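You operate a simulated robot arm through the tools that you are given. There is no shell and no other tool.

The job below is to be done with a simulated robot arm. You get a single attempt, and the scene is never put back.

Task
Peel the label off the spares carton, open both flaps and lift the block out onto the pack table.
Fine: the label goes into the waste tub.

The check looks at the end state, three seconds after you hand in, the way a careful person would. Anything else that was tipped, shoved, dropped, spilled or broken makes it a failure.

Robot
A 6-joint arm with a two-finger parallel gripper, fixed in place. Base frame: the origin is at the foot of the arm, x ahead of it, y to its left, z up; the work surface is at about z = 0.6. Lengths are in m, angles in rad, forces in N, time in s.
With the tool pointing down near the work surface it reaches from about 0.1 to 0.68 m from the base axis. Its first joint turns from -1.152 to 1.152 rad. Payload 2.45 kg.
Tool frame: the origin (TCP) lies between the finger pads and is the grasp point; the fingertips stand 0.024 m ahead of it; z points along the fingers, y is the line along which they close. Largest opening 0.068 m; finger width 0.017, thickness 0.01; the body of the gripper, 0.04 by 0.07 m, starts 0.041 m behind the TCP.
Orientation is that of the tool frame in the base frame, as a unit quaternion [w, x, y, z]. With the fingers straight down and closing along the base's y, the tool's x points along the base's -x, its y along +y and its z along -z.

Tools
- The arm moves only by the tool servo_tool. Its argument "rows" is a list of rows, each an object of numbers (a shift or turn left out is 0, a gripper value left out holds the last): "dx", "dy", "dz": the shift along the base's x, y, z in units of 40 mm (1.0 is 40 mm); "rx", "ry", "rz": the turn, a rotation vector about the base's x, y, z in units of 8 degrees (1.0 is 8 degrees); "grip": the opening, from 0 (shut) to 1 (fully open). In form: [{"dx": .., "dy": .., "dz": .., "rx": .., "ry": .., "rz": .., "grip": ..}, ...]. A call has 1 to 20 rows; each row shifts and turns the commanded pose from where the row before left it. A call with a number of a shift or a turn outside -1 to 1 is refused whole. A row lasts 0.2 s, in which the tool goes at most 0.05 m and 0.15 rad; a call with a longer step from one row to the next is refused whole, and so is a gripper value outside its range. Where a pose cannot be reached the arm comes as near as it can. A force on the tool above 40 N (or 10 N above the force at the start of the call, whichever is more), or a blocked arm, ends the call early, and 0.2 s more pass. The fingers move at their own pace (about 0.108 m/s each) and stop on an object; they squeeze with about 43 N. The grip force told is the motor's: it shows also when the fingers shut on nothing. Time passes only in rows, and 0.2 s behind the last, so rows that do not move let the fingers close. It gives the time, the measured TCP pose, the force on the tool (base axes), the opening and the grip force at its end, in the units of the frame above (readings bear some noise), with the torque about the TCP (base axes, N m) and any sound that the robot's microphone picked up.
- Cameras (640 x 400 px; columns grow to the right, rows downward): "scene" is fixed at [0.1552, 0.4144, 1.4481]; the picture's right is [-0.83, -0.56, 0.00], its down [-0.41, 0.61, -0.68] and it looks along [0.38, -0.56, -0.74] (base axes); focal length 350 px, centre (320, 200). "wrist" rides on the gripper at [0.084, 0.011, -0.075] in the tool frame; the picture's right is [-0.13, 0.99, 0.00], its down [-0.60, -0.08, -0.79] and it looks along [-0.79, -0.10, 0.61] (tool axes); focal length 251 px, centre (320, 200). There is no depth. A picture from a camera that has moved, and an enlarged one, comes with that camera's place and axes in the base frame and with its lens.
- snapshot(camera): a new picture of that camera. The clock stands still meanwhile.
- close_up(camera, box): a new picture of the part [left, top, right, bottom] of that camera's present view, enlarged. The clock stands still meanwhile.
- sign_off(): hands the job in; it is judged then, once.

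Places have to be worked out from the pictures, the camera data and where the tool is seen. Open the gripper and draw the arm clear of the work before you hand the job in, unless the task says otherwise.

The tools are called after "Request:" by a JSON object that holds its "op" and its "data". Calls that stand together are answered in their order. servo_tool: Moves the arm, as the interface text tells. Its arguments: {"type":"object","properties":{"rows":{"type":"array","items":{"type":"object","properties":{"dx":{"type":"number"},"dy":{"type":"number"},"dz":{"type":"number"},"rx":{"type":"number"},"ry":{"type":"number"},"rz":{"type":"number"},"grip":{"type":"number"}}}}},"required":["rows"]} The other tools are called the same way: snapshot (camera) takes a picture; close_up (camera, box) takes an enlarged picture of a part of a camera's view; sign_off () hands the job in.

At the start:

```text
clock: 0.0
ee_pos: [0.3977, -0.1755, 0.9526]
orientation: [0.0, 0.0, 1.0, -0.001]
wrist_force: [-0.3, 0.4, 0.4]
ft_torque: [-0.03, 0.0, 0.01]
grip_width: 0.0679
grasp_force: 0.0
```

scene: 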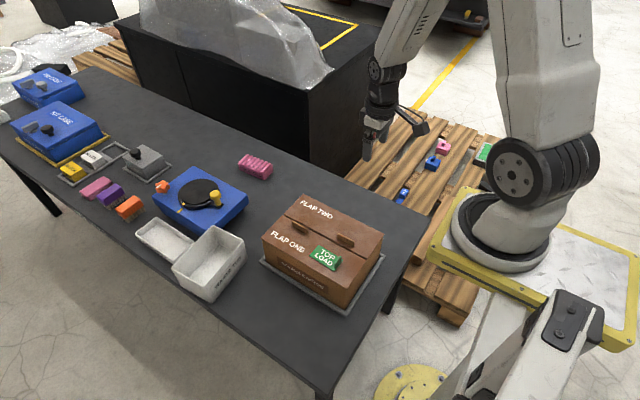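
wrist: 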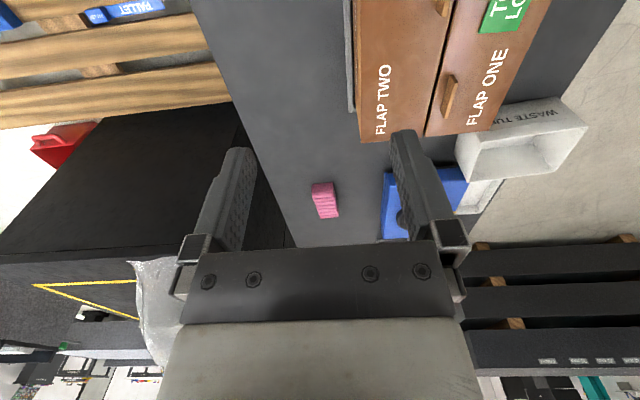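

I start by looking closer at the carton, the tub and the surroundings from the scene camera.

Request:
{"op": "close_up", "data": {"camera": "scene", "box": [240, 180, 400, 320]}}

Request:
{"op": "close_up", "data": {"camera": "scene", "box": [120, 150, 280, 310]}}

Request:
{"op": "close_up", "data": {"camera": "scene", "box": [0, 60, 160, 220]}}

Request:
{"op": "close_up", "data": {"camera": "wrist", "box": [320, 0, 640, 200]}}

Request:
{"op": "close_up", "data": {"camera": "scene", "box": [340, 100, 520, 220]}}

```text
2.86 times, centred on (320, 250) of scene
camera zoom: at [0.1552, 0.4144, 1.4481], right [-0.83, -0.56, 0.0], down [-0.41, 0.61, -0.68], along [0.38, -0.56, -0.74], focal length 1000 px, centre (320, 57)
```

zoom: 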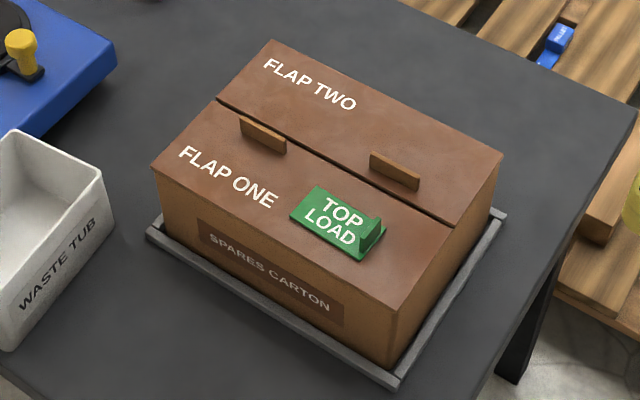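

```text
2.50 times, centred on (200, 230) of scene
camera zoom: at [0.1552, 0.4144, 1.4481], right [-0.83, -0.56, 0.0], down [-0.41, 0.61, -0.68], along [0.38, -0.56, -0.74], focal length 875 px, centre (620, 125)
```

zoom: 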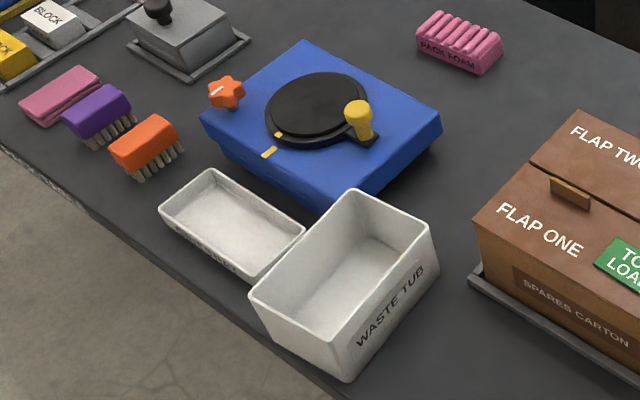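

```text
2.50 times, centred on (80, 140) of scene
camera zoom: at [0.1552, 0.4144, 1.4481], right [-0.83, -0.56, 0.0], down [-0.41, 0.61, -0.68], along [0.38, -0.56, -0.74], focal length 875 px, centre (920, 350)
```

zoom: 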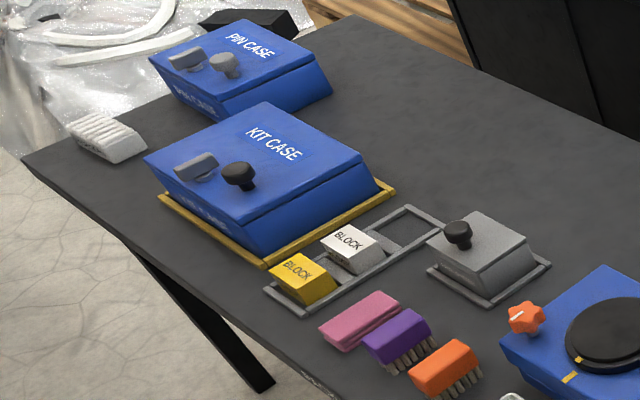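

```text
2.00 times, centred on (480, 100) of wrist
camera zoom: at [0.313, -0.1643, 1.0281], right [0.13, 0.99, 0.0], down [0.6, -0.08, 0.79], along [0.79, -0.1, -0.61], focal length 503 px, centre (0, 400)
```

zoom: 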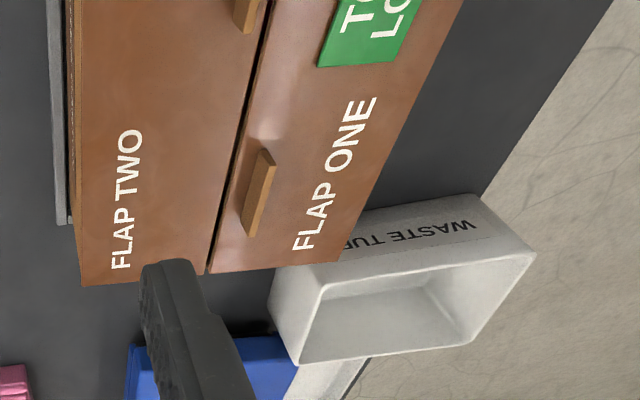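

```text
3.33 times, centred on (430, 160) of scene
camera zoom: at [0.1552, 0.4144, 1.4481], right [-0.83, -0.56, 0.0], down [-0.41, 0.61, -0.68], along [0.38, -0.56, -0.74], focal length 1167 px, centre (-47, 333)
```

zoom: 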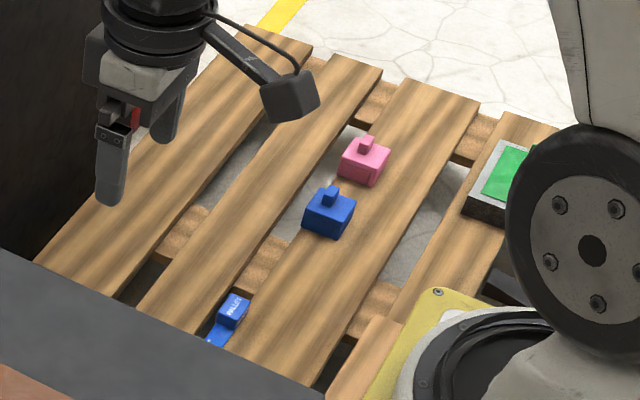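

The carton sits at about x 0.33–0.59, y −0.15–0.05, with its top near z 0.70 and the seam at y ≈ −0.05. Next I read the table's edge markings and look for anything else named "pack table".

Request:
{"op": "close_up", "data": {"camera": "scene", "box": [60, 195, 120, 235]}}

Request:
{"op": "close_up", "data": {"camera": "wrist", "box": [440, 220, 640, 400]}}

Request:
{"op": "close_up", "data": {"camera": "wrist", "box": [0, 250, 200, 400]}}

Request:
{"op": "close_up", "data": {"camera": "scene", "box": [285, 215, 365, 275]}}

Request:
{"op": "close_up", "data": {"camera": "scene", "box": [160, 220, 260, 310]}}

```text
10.00 times, centred on (90, 215) of scene
camera zoom: at [0.1552, 0.4144, 1.4481], right [-0.83, -0.56, 0.0], down [-0.41, 0.61, -0.68], along [0.38, -0.56, -0.74], focal length 3501 px, centre (2620, 50)
```

zoom: 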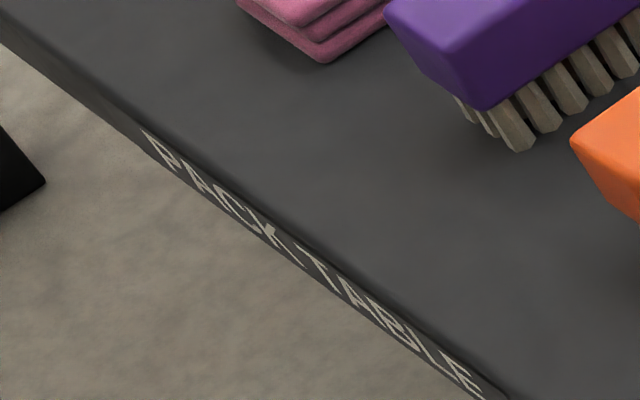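

```text
2.22 times, centred on (540, 310) of wrist
camera zoom: at [0.313, -0.1643, 1.0281], right [0.13, 0.99, 0.0], down [0.6, -0.08, 0.79], along [0.79, -0.1, -0.61], focal length 559 px, centre (-169, -44)
```

zoom: 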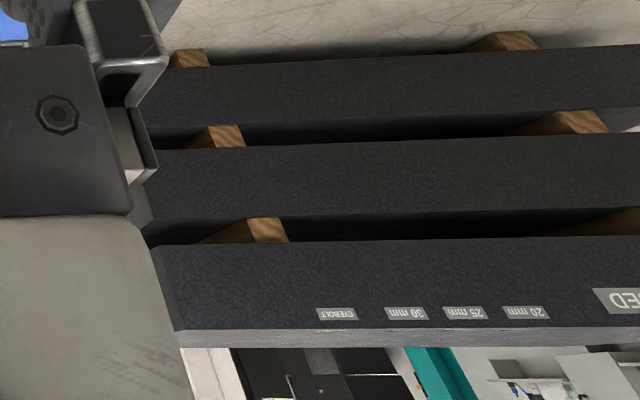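

```text
2.67 times, centred on (100, 325) of wrist
camera zoom: at [0.313, -0.1643, 1.0281], right [0.13, 0.99, 0.0], down [0.6, -0.08, 0.79], along [0.79, -0.1, -0.61], focal length 670 px, centre (907, -133)
```

zoom: 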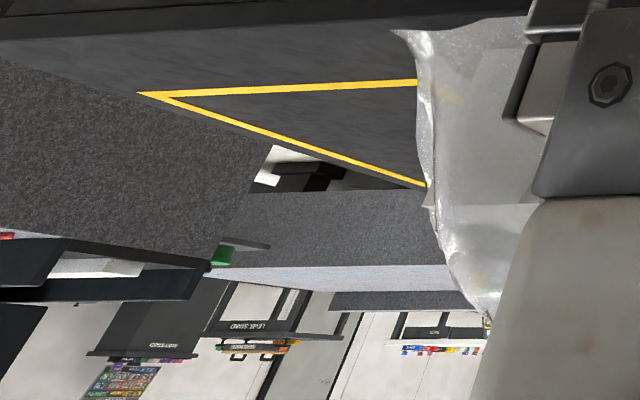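

```text
6.67 times, centred on (325, 245) of scene
camera zoom: at [0.1552, 0.4144, 1.4481], right [-0.83, -0.56, 0.0], down [-0.41, 0.61, -0.68], along [0.38, -0.56, -0.74], focal length 2334 px, centre (287, -100)
```

zoom: 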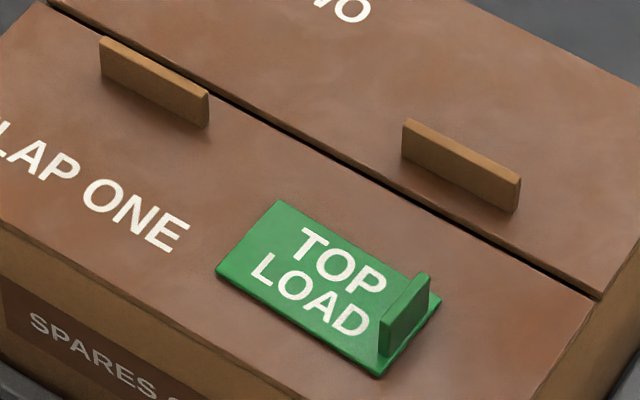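

```text
4.44 times, centred on (210, 265) of scene
camera zoom: at [0.1552, 0.4144, 1.4481], right [-0.83, -0.56, 0.0], down [-0.41, 0.61, -0.68], along [0.38, -0.56, -0.74], focal length 1556 px, centre (809, -89)
```

zoom: 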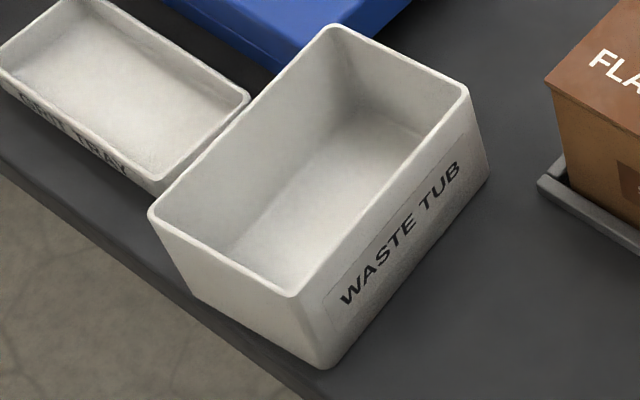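

The dark table's edge reads "PACK TABLE". The label's pull tab is a thin upright plate at about (0.379, 0.001), facing along x, so I go above it and turn the gripper 90° so that it closes along x.

Request:
{"op": "servo_tool", "data": {"rows": [{"dx": -0.037, "dy": 0.366, "dz": -0.208, "rz": 0.9375}, {"dx": -0.037, "dy": 0.366, "dz": -0.208, "rz": 0.9375}, {"dx": -0.037, "dy": 0.366, "dz": -0.208, "rz": 0.9375}, {"dx": -0.037, "dy": 0.366, "dz": -0.208, "rz": 0.9375}, {"dx": -0.037, "dy": 0.366, "dz": -0.208, "rz": 0.9375}, {"dx": -0.037, "dy": 0.366, "dz": -0.208, "rz": 0.9375}, {"dx": -0.037, "dy": 0.366, "dz": -0.208, "rz": 0.9375}, {"dx": -0.037, "dy": 0.366, "dz": -0.208, "rz": 0.9375}, {"dx": -0.037, "dy": 0.366, "dz": -0.208, "rz": 0.9375}, {"dx": -0.037, "dy": 0.366, "dz": -0.208, "rz": 0.9375}, {"dx": -0.037, "dy": 0.366, "dz": -0.208, "rz": 0.9375}, {"dx": -0.037, "dy": 0.366, "dz": -0.208, "rz": 0.9375}, {}]}}

```text
clock: 2.8
ee_pos: [0.3799, 0.0011, 0.8528]
orientation: [0.0, 0.707, -0.707, 0.001]
wrist_force: [0.0, 0.0, -0.2]
ft_torque: [-0.01, -0.01, 0.03]
grip_width: 0.0679
grasp_force: 0.1
```

The pose was reached as commanded. I check the view from both cameras.

Request:
{"op": "snapshot", "data": {"camera": "wrist"}}

Request:
{"op": "snapshot", "data": {"camera": "scene"}}

```text
taken
camera wrist: at [0.3676, -0.0836, 0.9288], right [-0.99, 0.13, 0.0], down [0.08, 0.6, 0.79], along [0.1, 0.79, -0.61], focal length 251 px, centre (320, 200)
```

wrist: 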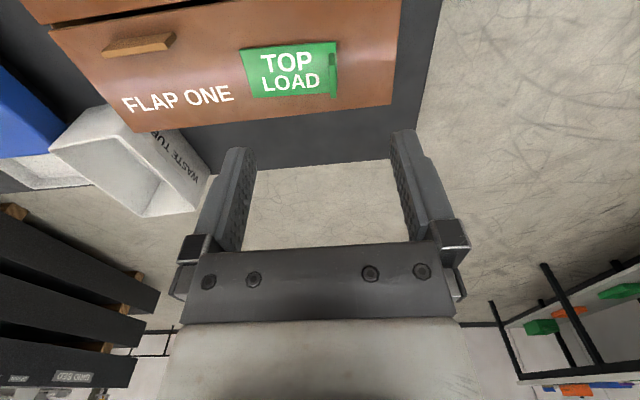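

```text
taken
```

scene: 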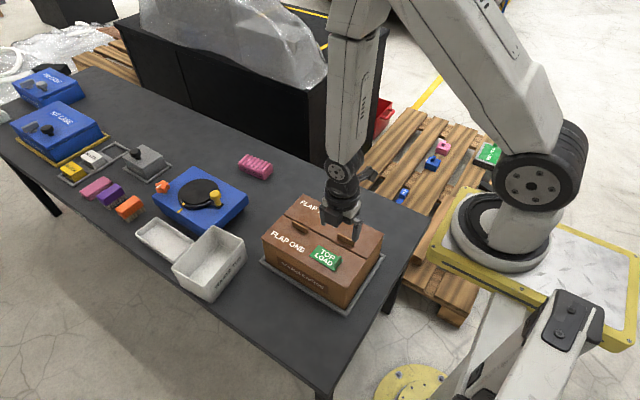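

I zoom in on the label in the wrist view to fix the tab's position from a second viewpoint.

Request:
{"op": "close_up", "data": {"camera": "wrist", "box": [220, 20, 380, 120]}}

Request:
{"op": "close_up", "data": {"camera": "wrist", "box": [20, 80, 220, 230]}}

```text
4.00 times, centred on (300, 70) of wrist
camera zoom: at [0.3676, -0.0836, 0.9288], right [-0.99, 0.13, 0.0], down [0.08, 0.6, 0.79], along [0.1, 0.79, -0.61], focal length 1006 px, centre (400, 720)
```

zoom: 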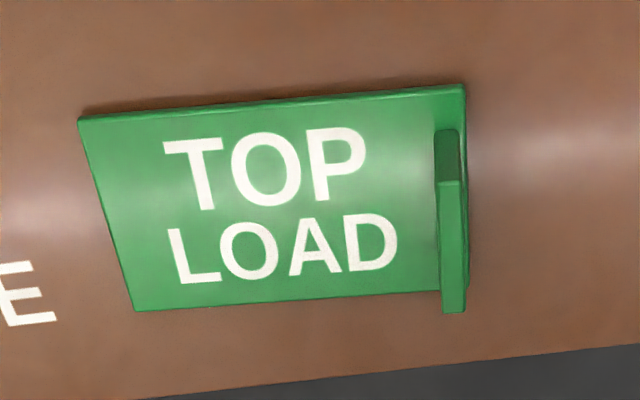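

```text
2.67 times, centred on (120, 155) of wrist
camera zoom: at [0.3676, -0.0836, 0.9288], right [-0.99, 0.13, 0.0], down [0.08, 0.6, 0.79], along [0.1, 0.79, -0.61], focal length 670 px, centre (853, 320)
```

zoom: 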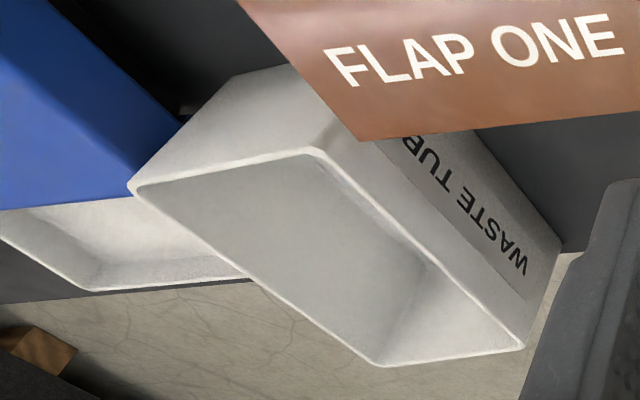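

Triangulating between both cameras puts the top of the tab at about (0.371, 0.014, 0.743), so the carton top is nearer z 0.72 than 0.70. I go down partway, centred there, and look again.

Request:
{"op": "servo_tool", "data": {"rows": [{"dx": -0.11, "dy": 0.155, "dz": -0.44}, {"dx": -0.11, "dy": 0.155, "dz": -0.44}, {"dz": -0.44}, {}]}}

Request:
{"op": "close_up", "data": {"camera": "wrist", "box": [200, 20, 440, 170]}}

Request:
{"op": "close_up", "data": {"camera": "scene", "box": [280, 180, 400, 270]}}

```text
clock: 3.8
ee_pos: [0.37, 0.0124, 0.8]
orientation: [0.001, -0.707, 0.707, -0.002]
wrist_force: [-0.7, 0.2, 0.4]
ft_torque: [0.0, 0.04, -0.02]
grip_width: 0.068
grasp_force: 0.1
```

```text
2.67 times, centred on (320, 95) of wrist
camera zoom: at [0.3584, -0.0718, 0.8757], right [-0.99, 0.13, 0.0], down [0.08, 0.6, 0.79], along [0.1, 0.79, -0.61], focal length 670 px, centre (320, 480)
```

zoom: 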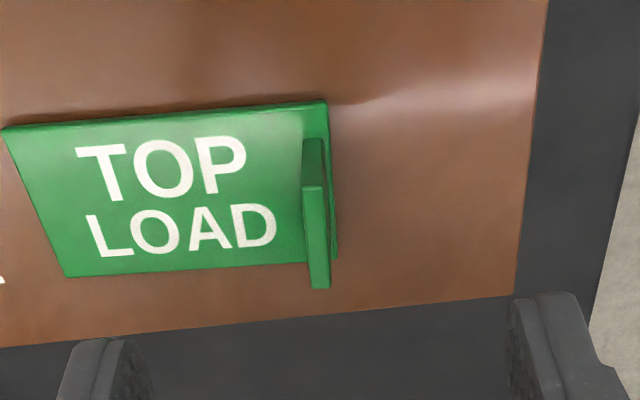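

```text
4.44 times, centred on (340, 225) of scene
camera zoom: at [0.1552, 0.4144, 1.4481], right [-0.83, -0.56, 0.0], down [-0.41, 0.61, -0.68], along [0.38, -0.56, -0.74], focal length 1556 px, centre (231, 89)
```

zoom: 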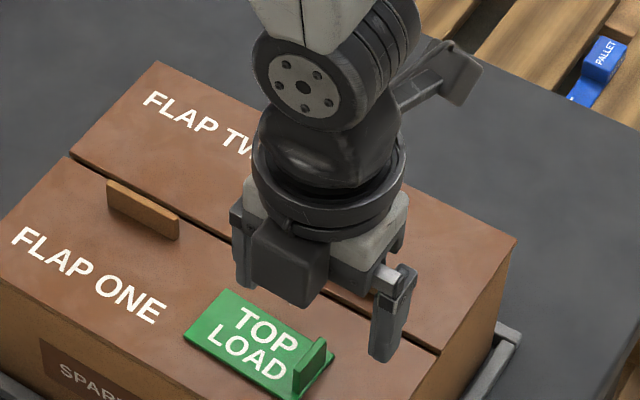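

Both views agree the tab is centred at (0.370, 0.013) with its top near z 0.74. I descend until the fingertips are about z 0.731 and check before closing.

Request:
{"op": "servo_tool", "data": {"rows": [{"dz": -0.4}, {"dz": -0.4}, {"dz": -0.325}, {"grip": 0.35}, {}]}}

Request:
{"op": "snapshot", "data": {"camera": "wrist"}}

Request:
{"op": "close_up", "data": {"camera": "scene", "box": [280, 195, 400, 285]}}

```text
clock: 5.0
ee_pos: [0.3709, 0.0111, 0.7551]
orientation: [0.001, -0.707, 0.707, -0.001]
wrist_force: [0.2, 0.0, -0.3]
ft_torque: [0.04, -0.02, 0.03]
grip_width: 0.0238
grasp_force: 0.1
```

```text
taken
camera wrist: at [0.359, -0.0721, 0.8306], right [-0.99, 0.13, 0.0], down [0.08, 0.6, 0.79], along [0.1, 0.79, -0.61], focal length 251 px, centre (320, 200)
```

wrist: 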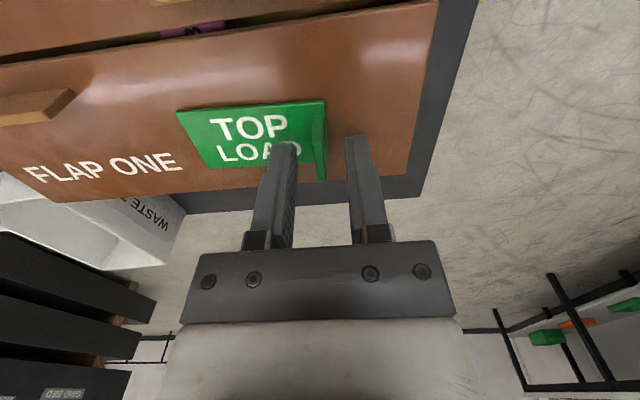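

```text
4.44 times, centred on (340, 240) of scene
camera zoom: at [0.1552, 0.4144, 1.4481], right [-0.83, -0.56, 0.0], down [-0.41, 0.61, -0.68], along [0.38, -0.56, -0.74], focal length 1556 px, centre (231, 22)
```

zoom: 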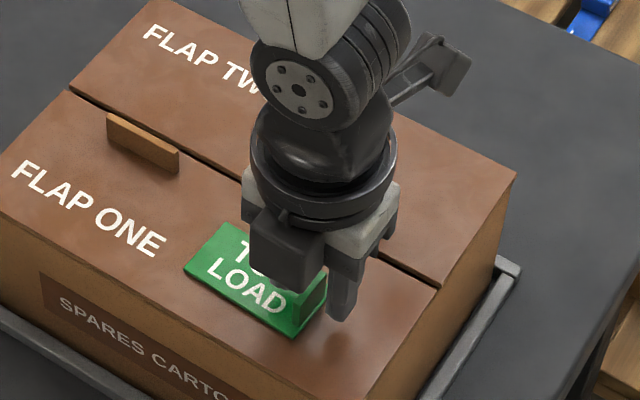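

The tab seems to be between the fingers; I zoom in to confirm before closing.

Request:
{"op": "close_up", "data": {"camera": "wrist", "box": [240, 80, 400, 200]}}

Request:
{"op": "close_up", "data": {"camera": "wrist", "box": [140, 0, 280, 60]}}

```text
3.33 times, centred on (320, 140) of wrist
camera zoom: at [0.359, -0.0721, 0.8306], right [-0.99, 0.13, 0.0], down [0.08, 0.6, 0.79], along [0.1, 0.79, -0.61], focal length 838 px, centre (320, 400)
```

zoom: 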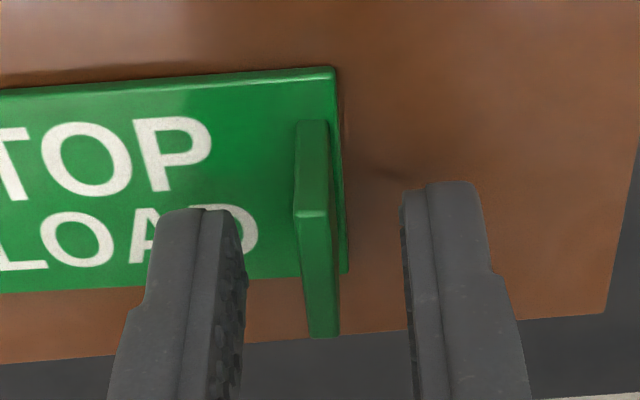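

```text
4.57 times, centred on (210, 30) of wrist
camera zoom: at [0.359, -0.0721, 0.8306], right [-0.99, 0.13, 0.0], down [0.08, 0.6, 0.79], along [0.1, 0.79, -0.61], focal length 1149 px, centre (823, 977)
```

zoom: 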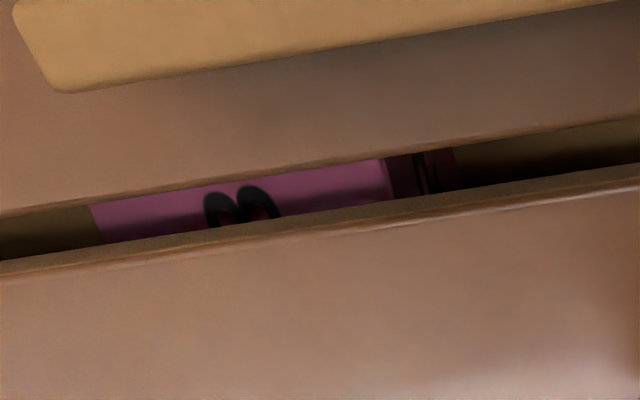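

The tab lies centrally between the pads, about 1 mm off. I nudge 1 mm toward +x and close on it.

Request:
{"op": "servo_tool", "data": {"rows": [{"dx": 0.025}, {"grip": 0.1}, {"grip": 0.0}, {}, {}]}}

```text
clock: 6.2
ee_pos: [0.3714, 0.0124, 0.7558]
orientation: [0.001, -0.707, 0.708, -0.001]
wrist_force: [-3.9, -4.2, 0.9]
ft_torque: [-0.14, 0.05, -0.32]
grip_width: 0.0033
grasp_force: 27.4
```

The fingers stopped at 3.3 mm with a small side load, consistent with holding the tab. I verify visually.

Request:
{"op": "close_up", "data": {"camera": "wrist", "box": [240, 80, 400, 200]}}

```text
3.33 times, centred on (320, 140) of wrist
camera zoom: at [0.3595, -0.0723, 0.8308], right [-0.99, 0.13, 0.0], down [0.08, 0.6, 0.79], along [0.1, 0.79, -0.61], focal length 838 px, centre (320, 400)
```

zoom: 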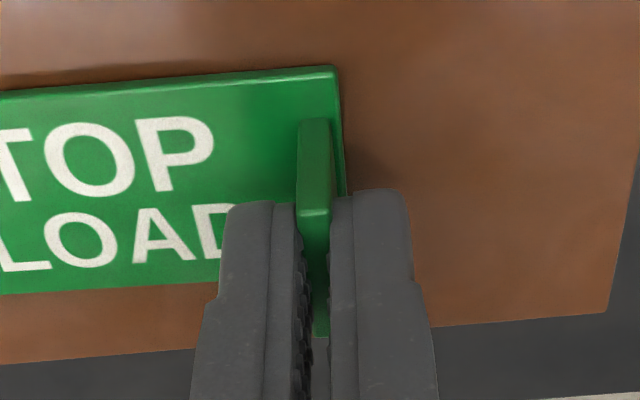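

The pads hold the tab. I start peeling: raise the tab end on a gentle arc about the label's far end, tilting the tool with it, and watch the force.

Request:
{"op": "servo_tool", "data": {"rows": [{"dx": 0.05, "dz": 0.1, "ry": 0.42}, {"dx": 0.057, "dz": 0.1, "ry": 0.42}, {"dx": 0.06, "dz": 0.1, "ry": 0.42}, {}]}}

Request:
{"op": "close_up", "data": {"camera": "wrist", "box": [200, 50, 440, 200]}}

Request:
{"op": "close_up", "data": {"camera": "scene", "box": [280, 195, 400, 285]}}

```text
clock: 7.2
ee_pos: [0.3795, 0.0113, 0.7671]
orientation: [-0.061, -0.704, 0.705, 0.062]
wrist_force: [-0.5, -0.7, -0.5]
ft_torque: [-0.03, -0.01, 0.03]
grip_width: 0.0032
grasp_force: 27.3
```

```text
2.67 times, centred on (320, 125) of wrist
camera zoom: at [0.3805, -0.0723, 0.8433], right [-0.98, 0.13, 0.17], down [0.21, 0.6, 0.77], along [0.0, 0.79, -0.62], focal length 670 px, centre (320, 400)
```

zoom: 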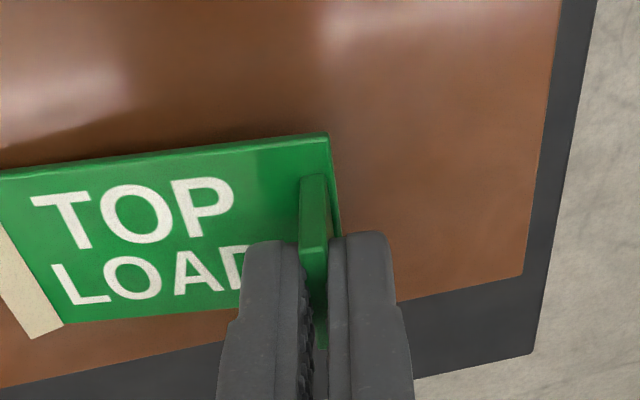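

```text
4.44 times, centred on (340, 240) of scene
camera zoom: at [0.1552, 0.4144, 1.4481], right [-0.83, -0.56, 0.0], down [-0.41, 0.61, -0.68], along [0.38, -0.56, -0.74], focal length 1556 px, centre (231, 22)
```

zoom: 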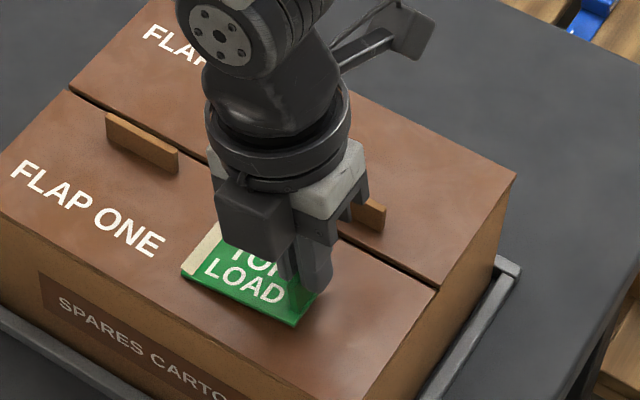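

The force fell to nearly zero, and a pale patch shows beside the label. I zoom in to see whether the label has come off whole.

Request:
{"op": "close_up", "data": {"camera": "wrist", "box": [170, 80, 330, 200]}}

Request:
{"op": "close_up", "data": {"camera": "scene", "box": [310, 235, 360, 275]}}

```text
3.33 times, centred on (250, 140) of wrist
camera zoom: at [0.3805, -0.0723, 0.8433], right [-0.98, 0.13, 0.17], down [0.21, 0.6, 0.77], along [0.0, 0.79, -0.62], focal length 838 px, centre (553, 400)
```

zoom: 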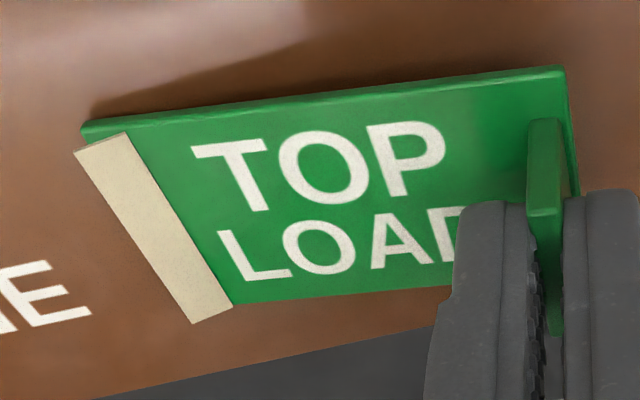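

```text
10.00 times, centred on (335, 255) of scene
camera zoom: at [0.1552, 0.4144, 1.4481], right [-0.83, -0.56, 0.0], down [-0.41, 0.61, -0.68], along [0.38, -0.56, -0.74], focal length 3501 px, centre (170, -350)
```

zoom: 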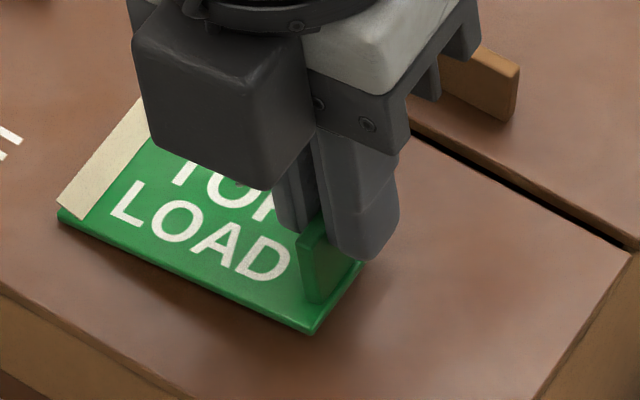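

A pale strip now shows along the far end of the label, perhaps the backing folding over, and the force is low. I continue the same arc a bit further and look again.

Request:
{"op": "servo_tool", "data": {"rows": [{"dx": 0.075, "dz": 0.09, "ry": 0.42}, {"dx": 0.075, "dz": 0.09, "ry": 0.42}, {"dx": 0.075, "dz": 0.09, "ry": 0.42}, {}]}}

Request:
{"op": "close_up", "data": {"camera": "wrist", "box": [160, 50, 400, 200]}}

Request:
{"op": "close_up", "data": {"camera": "scene", "box": [300, 225, 370, 275]}}

```text
clock: 8.2
ee_pos: [0.3884, 0.0114, 0.7773]
orientation: [-0.123, -0.696, 0.697, 0.122]
wrist_force: [0.1, 0.1, -0.1]
ft_torque: [0.01, 0.04, 0.03]
grip_width: 0.0034
grasp_force: 26.8
```

```text
2.67 times, centred on (280, 125) of wrist
camera zoom: at [0.4025, -0.0721, 0.8524], right [-0.93, 0.13, 0.34], down [0.35, 0.6, 0.72], along [-0.11, 0.79, -0.61], focal length 670 px, centre (427, 400)
```

zoom: 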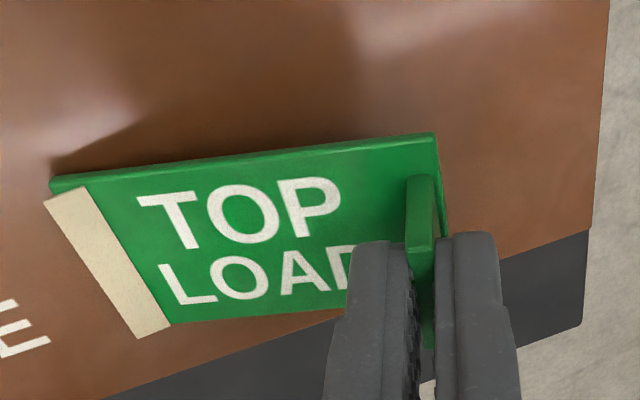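

```text
8.00 times, centred on (335, 250) of scene
camera zoom: at [0.1552, 0.4144, 1.4481], right [-0.83, -0.56, 0.0], down [-0.41, 0.61, -0.68], along [0.38, -0.56, -0.74], focal length 2801 px, centre (200, -200)
```

zoom: 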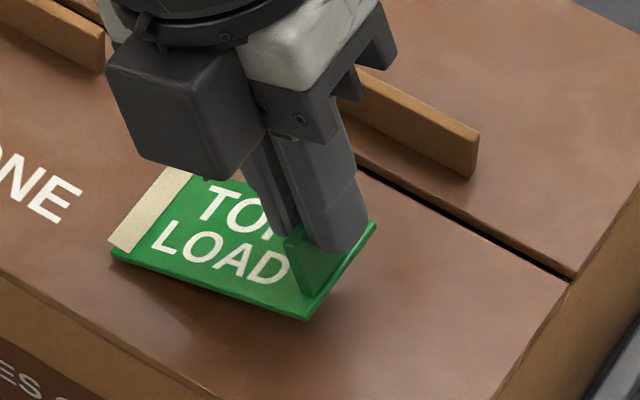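

The label tilts rigidly with the gripper and almost no force, so it may be free. I lift straight up slowly to test.

Request:
{"op": "servo_tool", "data": {"rows": [{"dz": 0.15}, {"dz": 0.15}, {"dz": 0.15}, {}]}}

Request:
{"op": "close_up", "data": {"camera": "wrist", "box": [160, 50, 400, 200]}}

Request:
{"op": "close_up", "data": {"camera": "scene", "box": [280, 205, 380, 275]}}

```text
clock: 9.2
ee_pos: [0.3867, 0.0119, 0.7962]
orientation: [-0.122, -0.696, 0.697, 0.123]
wrist_force: [-0.3, -0.2, 0.1]
ft_torque: [0.01, 0.01, 0.0]
grip_width: 0.0032
grasp_force: 27.0
```

```text
2.67 times, centred on (280, 125) of wrist
camera zoom: at [0.4019, -0.072, 0.8705], right [-0.93, 0.13, 0.34], down [0.35, 0.6, 0.72], along [-0.11, 0.79, -0.61], focal length 670 px, centre (427, 400)
```

zoom: 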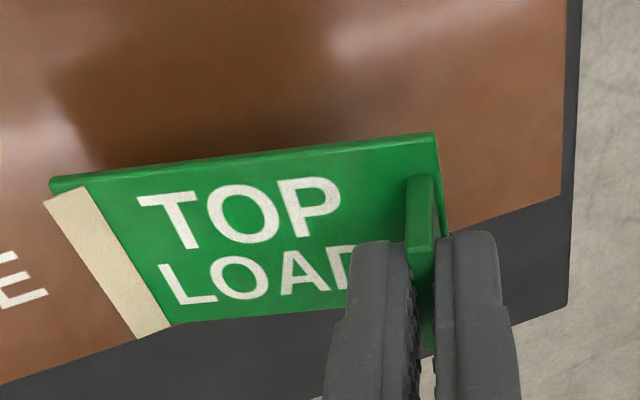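

```text
5.71 times, centred on (330, 240) of scene
camera zoom: at [0.1552, 0.4144, 1.4481], right [-0.83, -0.56, 0.0], down [-0.41, 0.61, -0.68], along [0.38, -0.56, -0.74], focal length 2000 px, centre (263, -29)
```

zoom: 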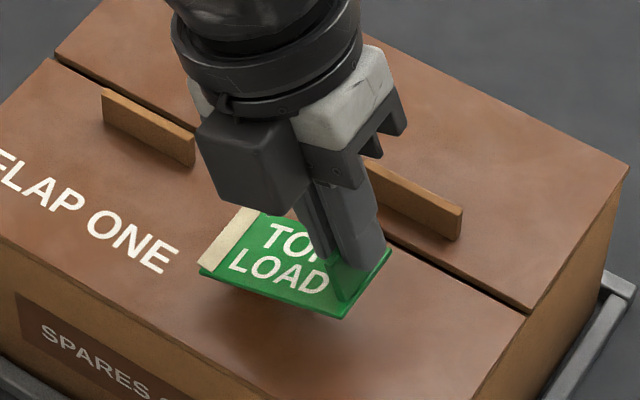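

The label is off and the flap looks clean. The tub rim comes out at about x 0.615–0.735, y 0.073–0.236, z 0.69. I lift, level the tool, and carry the label over it with the tab toward the tub's near side, since the label extends +x from the grip.

Request:
{"op": "servo_tool", "data": {"rows": [{"dz": 0.27, "ry": -0.504}, {"dz": 0.27, "ry": -0.504}, {"dz": 0.27, "ry": -0.504}, {"dz": 0.27, "ry": -0.504}, {"dz": 0.27, "ry": -0.504}, {"dx": 0.4, "dy": 0.22}, {"dx": 0.8, "dy": 0.44}, {"dx": 0.8, "dy": 0.44}, {"dx": 0.8, "dy": 0.44}, {"dx": 0.8, "dy": 0.44}, {"dx": 0.8, "dy": 0.44}, {"dx": 0.8, "dy": 0.44}, {"dx": 0.8, "dy": 0.44}, {"dx": 0.45, "dy": 0.275}, {}, {}]}}

Request:
{"op": "snapshot", "data": {"camera": "wrist"}}

Request:
{"op": "snapshot", "data": {"camera": "scene"}}

```text
clock: 12.6
ee_pos: [0.6458, 0.1564, 0.8496]
orientation: [0.0, 0.707, -0.707, 0.001]
wrist_force: [1.0, 0.1, 0.5]
ft_torque: [0.02, -0.01, -0.02]
grip_width: 0.0034
grasp_force: 27.5
```

```text
taken
camera wrist: at [0.6337, 0.0711, 0.9253], right [-0.99, 0.13, 0.0], down [0.08, 0.6, 0.79], along [0.1, 0.79, -0.61], focal length 251 px, centre (320, 200)
```

wrist: 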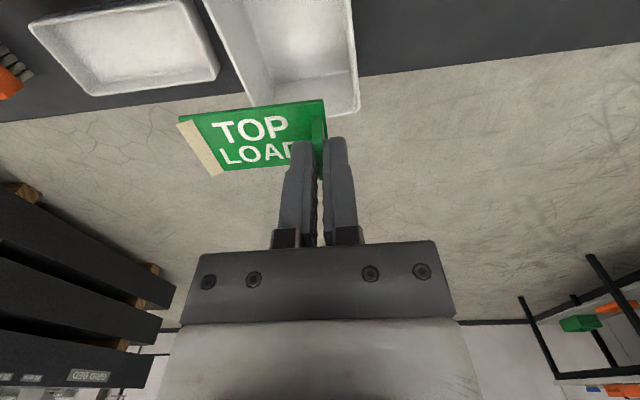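

```text
taken
```

scene: 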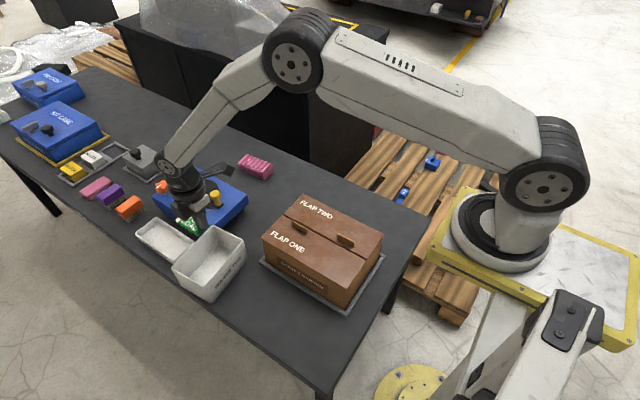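

The label is still held. From here the tub rim spans x ≈ 0.616–0.727 at this y, so I shift 10 mm toward −x to centre the label and lower it to just above the rim.

Request:
{"op": "servo_tool", "data": {"rows": [{"dx": -0.125, "dz": -0.3}, {"dx": -0.125, "dz": -0.6}, {"dz": -0.7}, {"dz": -0.7}, {"dz": -0.5}, {"dz": -0.15}, {}]}}

Request:
{"op": "snapshot", "data": {"camera": "wrist"}}

Request:
{"op": "close_up", "data": {"camera": "scene", "box": [150, 180, 270, 310]}}

```text
clock: 14.2
ee_pos: [0.6353, 0.1548, 0.7319]
orientation: [-0.001, 0.708, -0.707, 0.001]
wrist_force: [-0.5, 0.5, -0.5]
ft_torque: [-0.02, -0.01, 0.01]
grip_width: 0.0034
grasp_force: 27.0
```

```text
taken
camera wrist: at [0.6242, 0.0708, 0.8073], right [-0.99, 0.13, 0.0], down [0.08, 0.6, 0.79], along [0.1, 0.79, -0.61], focal length 251 px, centre (320, 200)
```

wrist: 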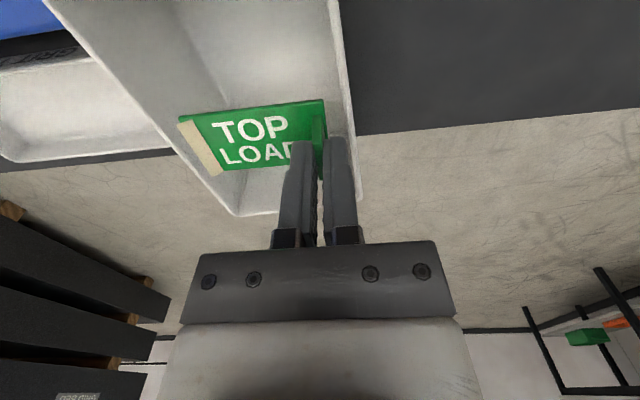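

```text
3.08 times, centred on (210, 245) of scene
camera zoom: at [0.1552, 0.4144, 1.4481], right [-0.83, -0.56, 0.0], down [-0.41, 0.61, -0.68], along [0.38, -0.56, -0.74], focal length 1077 px, centre (658, 62)
```

zoom: 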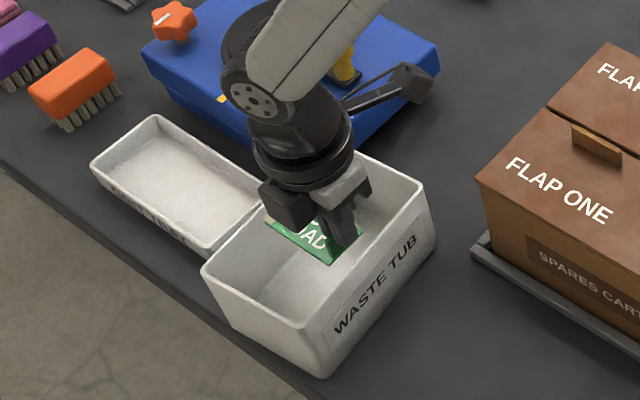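

The label sits inside the rim outline on all sides, with the fingertips just above the rim. I lower 8 mm more and release with a small opening.

Request:
{"op": "servo_tool", "data": {"rows": [{"dz": -0.2}, {}, {"grip": 0.2}, {"grip": 0.2}, {"dz": 0.3}, {"dz": 0.8}, {"dz": 0.9}, {}]}}

Request:
{"op": "snapshot", "data": {"camera": "wrist"}}

Request:
{"op": "close_up", "data": {"camera": "scene", "box": [150, 180, 270, 310]}}

```text
clock: 16.0
ee_pos: [0.635, 0.1564, 0.8047]
orientation: [-0.001, 0.708, -0.707, 0.0]
wrist_force: [-0.2, 1.2, -0.5]
ft_torque: [0.0, 0.01, 0.03]
grip_width: 0.014
grasp_force: 0.0
```

```text
taken
camera wrist: at [0.6237, 0.0722, 0.8801], right [-0.99, 0.13, 0.0], down [0.08, 0.6, 0.79], along [0.1, 0.79, -0.61], focal length 251 px, centre (320, 200)
```

wrist: 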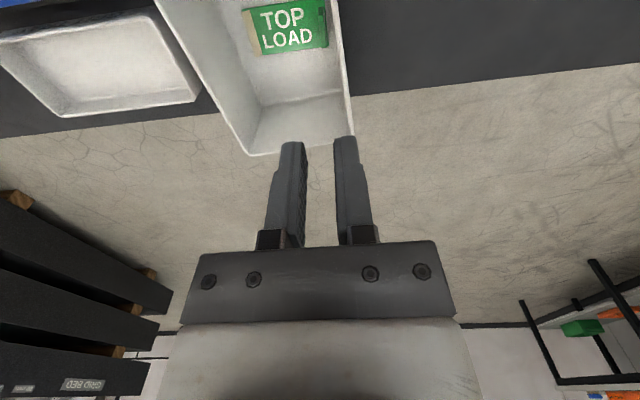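

```text
3.08 times, centred on (210, 245) of scene
camera zoom: at [0.1552, 0.4144, 1.4481], right [-0.83, -0.56, 0.0], down [-0.41, 0.61, -0.68], along [0.38, -0.56, -0.74], focal length 1077 px, centre (658, 62)
```

zoom: 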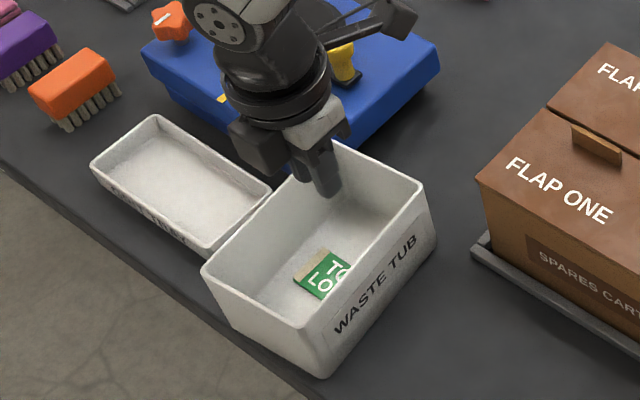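

The label lies flat inside the tub. Flap one's tab works out at about x 0.485–0.537, y −0.021, its plate facing y, so I return above the carton with the gripper turned back to close along y.

Request:
{"op": "servo_tool", "data": {"rows": [{"dz": 0.5}, {"dx": -0.267, "dy": -0.3725, "rz": -0.9375, "grip": 0.6}, {"dx": -0.267, "dy": -0.3725, "rz": -0.9375}, {"dx": -0.267, "dy": -0.3725, "rz": -0.9375}, {"dx": -0.267, "dy": -0.3725, "rz": -0.9375}, {"dx": -0.267, "dy": -0.3725, "rz": -0.9375}, {"dx": -0.267, "dy": -0.3725, "rz": -0.9375}, {"dx": -0.267, "dy": -0.3725, "rz": -0.9375}, {"dx": -0.267, "dy": -0.3725, "rz": -0.9375}, {"dx": -0.267, "dy": -0.3725, "rz": -0.9375}, {"dx": -0.267, "dy": -0.3725, "rz": -0.9375}, {"dx": -0.267, "dy": -0.3725, "rz": -0.9375}, {"dx": -0.267, "dy": -0.3725, "rz": -0.9375}, {}, {}]}}

Request:
{"op": "snapshot", "data": {"camera": "wrist"}}

Request:
{"op": "snapshot", "data": {"camera": "scene"}}

```text
clock: 19.2
ee_pos: [0.5085, -0.0242, 0.8243]
orientation: [0.0, 0.0, 1.0, -0.001]
wrist_force: [-0.3, -0.2, -0.2]
ft_torque: [-0.01, -0.02, -0.02]
grip_width: 0.0407
grasp_force: 0.1
```

```text
taken
camera wrist: at [0.4224, -0.0117, 0.8996], right [0.13, 0.99, 0.0], down [0.6, -0.08, 0.79], along [0.79, -0.1, -0.61], focal length 251 px, centre (320, 200)
```

wrist: 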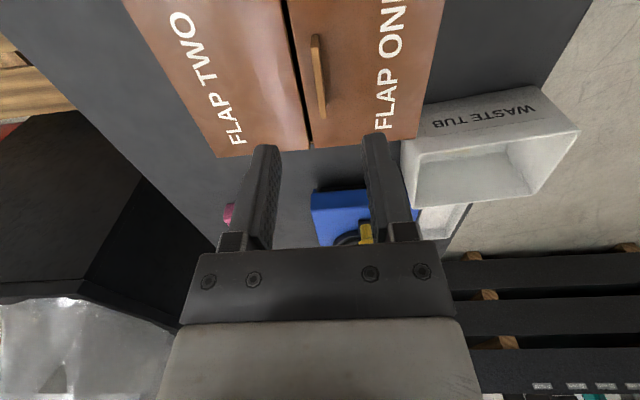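

```text
taken
```

scene: 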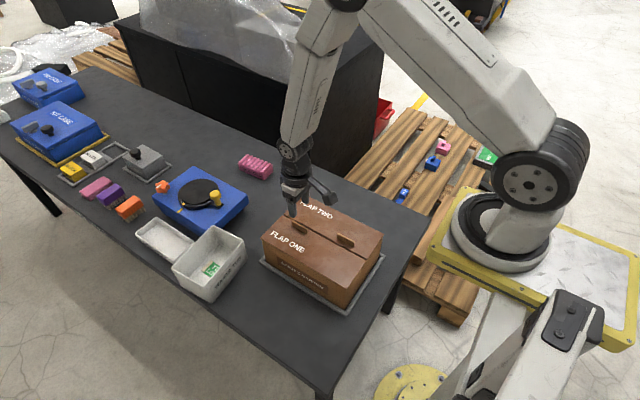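

I zoom on the flap one tab to place it precisely.

Request:
{"op": "close_up", "data": {"camera": "wrist", "box": [240, 10, 400, 130]}}

```text
3.33 times, centred on (320, 70) of wrist
camera zoom: at [0.4224, -0.0117, 0.8996], right [0.13, 0.99, 0.0], down [0.6, -0.08, 0.79], along [0.79, -0.1, -0.61], focal length 838 px, centre (320, 633)
```

zoom: 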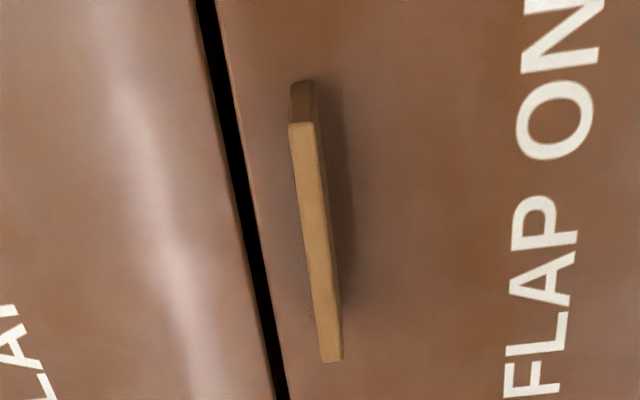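

The tab spans x 0.485–0.532 at y ≈ −0.0227, top z ≈ 0.740. I descend to fingertip z ≈ 0.728 around its middle and close.

Request:
{"op": "servo_tool", "data": {"rows": [{"dy": 0.035, "dz": -0.5}, {"dz": -0.6}, {"dz": -0.5}, {"dz": -0.2}, {}, {"grip": 0.25}, {"grip": 0.0}, {}, {}]}}

Request:
{"op": "snapshot", "data": {"camera": "wrist"}}

Request:
{"op": "close_up", "data": {"camera": "scene", "box": [250, 180, 400, 310]}}

```text
clock: 21.2
ee_pos: [0.5087, -0.0223, 0.7518]
orientation: [0.0, -0.001, 1.0, -0.001]
wrist_force: [0.3, -6.7, 1.8]
ft_torque: [-0.18, 0.14, 0.12]
grip_width: 0.0044
grasp_force: 27.8
```

```text
taken
camera wrist: at [0.4229, -0.0113, 0.8274], right [0.13, 0.99, 0.0], down [0.6, -0.08, 0.79], along [0.79, -0.1, -0.61], focal length 251 px, centre (320, 200)
```

wrist: 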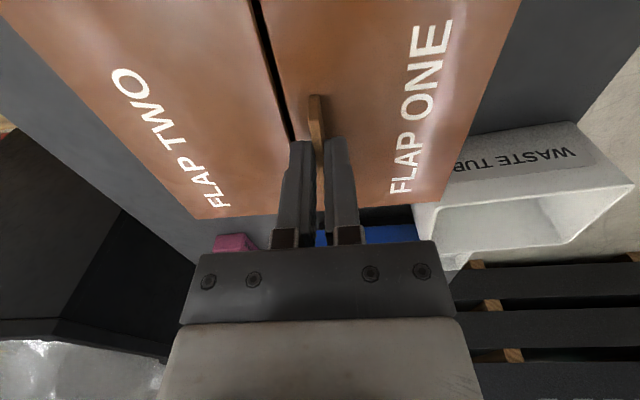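

```text
3.08 times, centred on (325, 245) of scene
camera zoom: at [0.1552, 0.4143, 1.4481], right [-0.83, -0.56, 0.0], down [-0.41, 0.61, -0.67], along [0.38, -0.56, -0.74], focal length 1077 px, centre (305, 62)
```

zoom: 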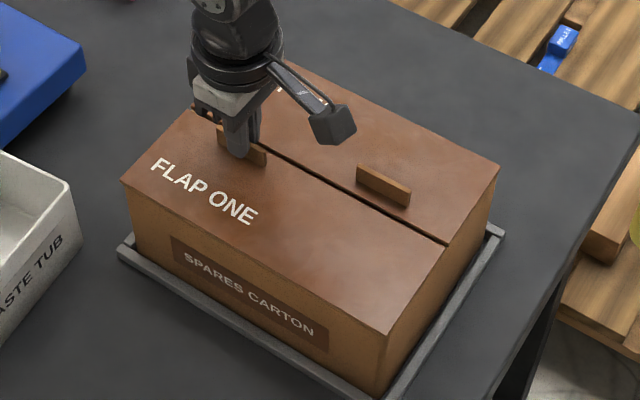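

The tab is firmly held (4.4 mm, 28 N). I raise flap one on an arc about its hinge (estimated y ≈ 0.051, z ≈ 0.718), turning the tool with it; first 24° to check the forces.

Request:
{"op": "servo_tool", "data": {"rows": [{"dy": 0.1, "dz": 0.1875, "rx": -0.75}, {"dy": 0.1175, "dz": 0.175, "rx": -0.75}, {"dy": 0.135, "dz": 0.1625, "rx": -0.75}, {"dy": 0.1525, "dz": 0.15, "rx": -0.75}, {}]}}

Request:
{"op": "close_up", "data": {"camera": "scene", "box": [250, 180, 400, 310]}}

```text
clock: 22.4
ee_pos: [0.5069, -0.001, 0.7795]
orientation: [0.0, 0.001, 0.978, -0.21]
wrist_force: [0.4, 5.9, 1.0]
ft_torque: [0.28, -0.63, -0.06]
grip_width: 0.0046
grasp_force: 27.7
```

```text
3.08 times, centred on (325, 245) of scene
camera zoom: at [0.1552, 0.4145, 1.448], right [-0.83, -0.56, 0.0], down [-0.41, 0.61, -0.68], along [0.38, -0.56, -0.74], focal length 1077 px, centre (305, 62)
```

zoom: 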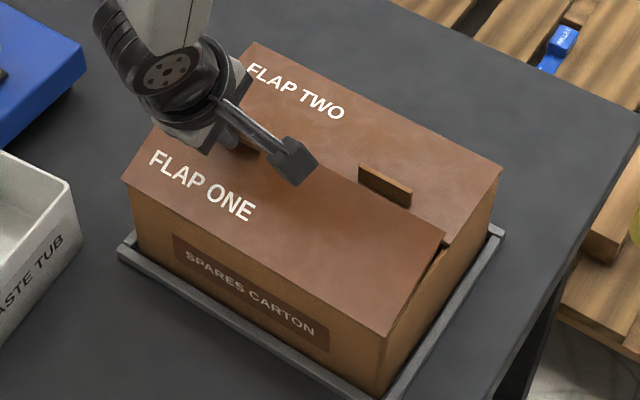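

Flap one is lifting well with about 6 N. I continue along the arc to 60°.

Request:
{"op": "servo_tool", "data": {"rows": [{"dy": 0.165, "dz": 0.13, "rx": -0.75}, {"dy": 0.18, "dz": 0.1125, "rx": -0.75}, {"dy": 0.19, "dz": 0.0925, "rx": -0.75}, {"dy": 0.2, "dz": 0.075, "rx": -0.75}, {"dy": 0.205, "dz": 0.0525, "rx": -0.75}, {"dy": 0.21, "dz": 0.03, "rx": -0.75}, {}]}}

Request:
{"op": "snapshot", "data": {"camera": "scene"}}

Request:
{"op": "snapshot", "data": {"camera": "wrist"}}

```text
clock: 24.0
ee_pos: [0.5072, 0.0437, 0.7981]
orientation: [0.0, 0.0, 0.865, -0.501]
wrist_force: [-1.3, 3.2, -0.4]
ft_torque: [0.27, -0.14, -0.2]
grip_width: 0.0046
grasp_force: 27.8
```

```text
taken
```

scene: 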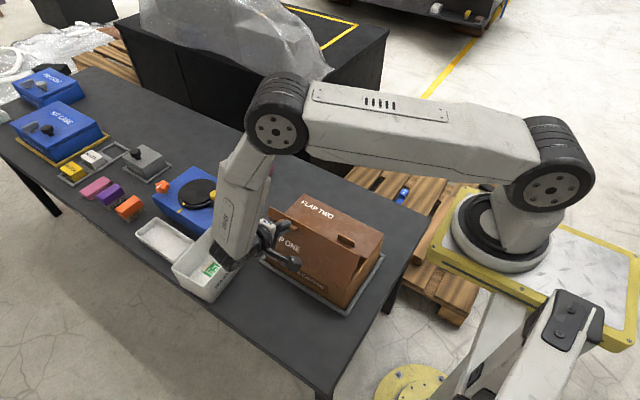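

```text
taken
camera wrist: at [0.4226, 0.1149, 0.8265], right [0.13, 0.49, -0.86], down [0.6, 0.65, 0.46], along [0.79, -0.58, -0.21], focal length 251 px, centre (320, 200)
```

wrist: 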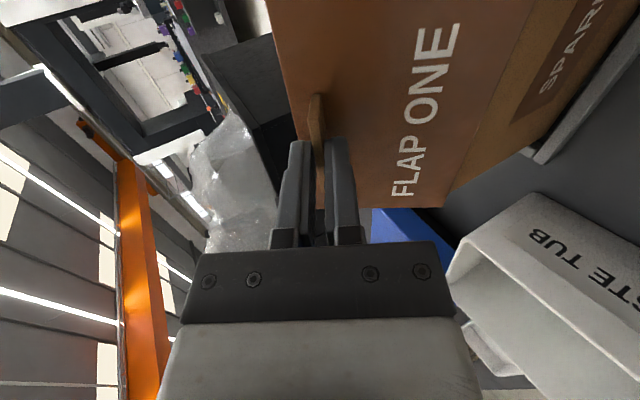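

Flap one stands at about 60° with low force, and the wrist is well clear of the tub (around x 0.51, z 0.89). I continue to 90°.

Request:
{"op": "servo_tool", "data": {"rows": [{"dy": 0.2125, "dz": 0.0075, "rx": -0.75}, {"dy": 0.21, "dz": -0.015, "rx": -0.75}, {"dy": 0.21, "dz": -0.035, "rx": -0.75}, {"dy": 0.2025, "dz": -0.0575, "rx": -0.75}, {"dy": 0.1975, "dz": -0.08, "rx": -0.75}, {}]}}

Request:
{"op": "snapshot", "data": {"camera": "scene"}}

Request:
{"op": "snapshot", "data": {"camera": "wrist"}}

```text
clock: 25.4
ee_pos: [0.5074, 0.0859, 0.7925]
orientation: [-0.001, 0.0, -0.706, 0.709]
wrist_force: [4.9, 5.1, 11.2]
ft_torque: [0.01, 0.08, -0.2]
grip_width: 0.0049
grasp_force: 28.6
```

```text
taken
```

scene: 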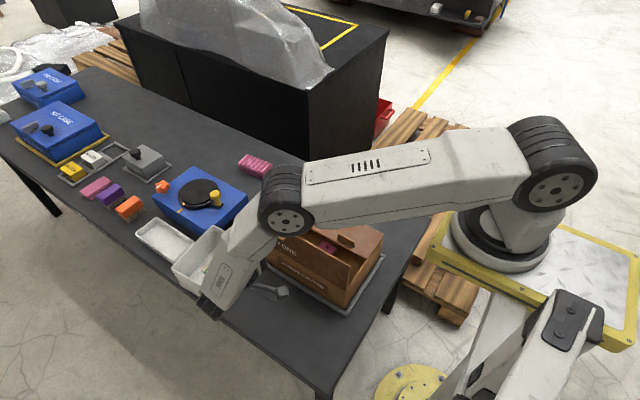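

```text
taken
camera wrist: at [0.4228, 0.1612, 0.7808], right [0.13, 0.0, -0.99], down [0.6, 0.79, 0.08], along [0.79, -0.61, 0.11], focal length 251 px, centre (320, 200)
```

wrist: 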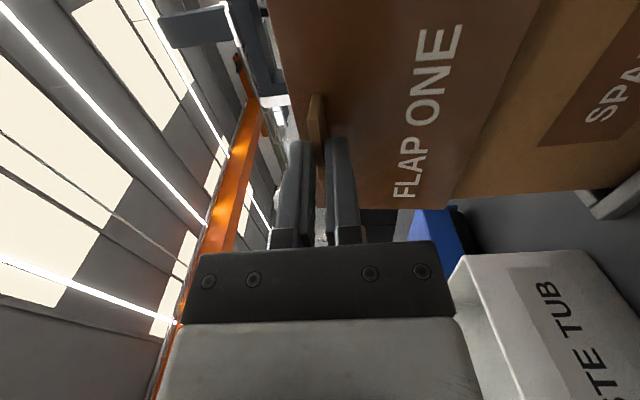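

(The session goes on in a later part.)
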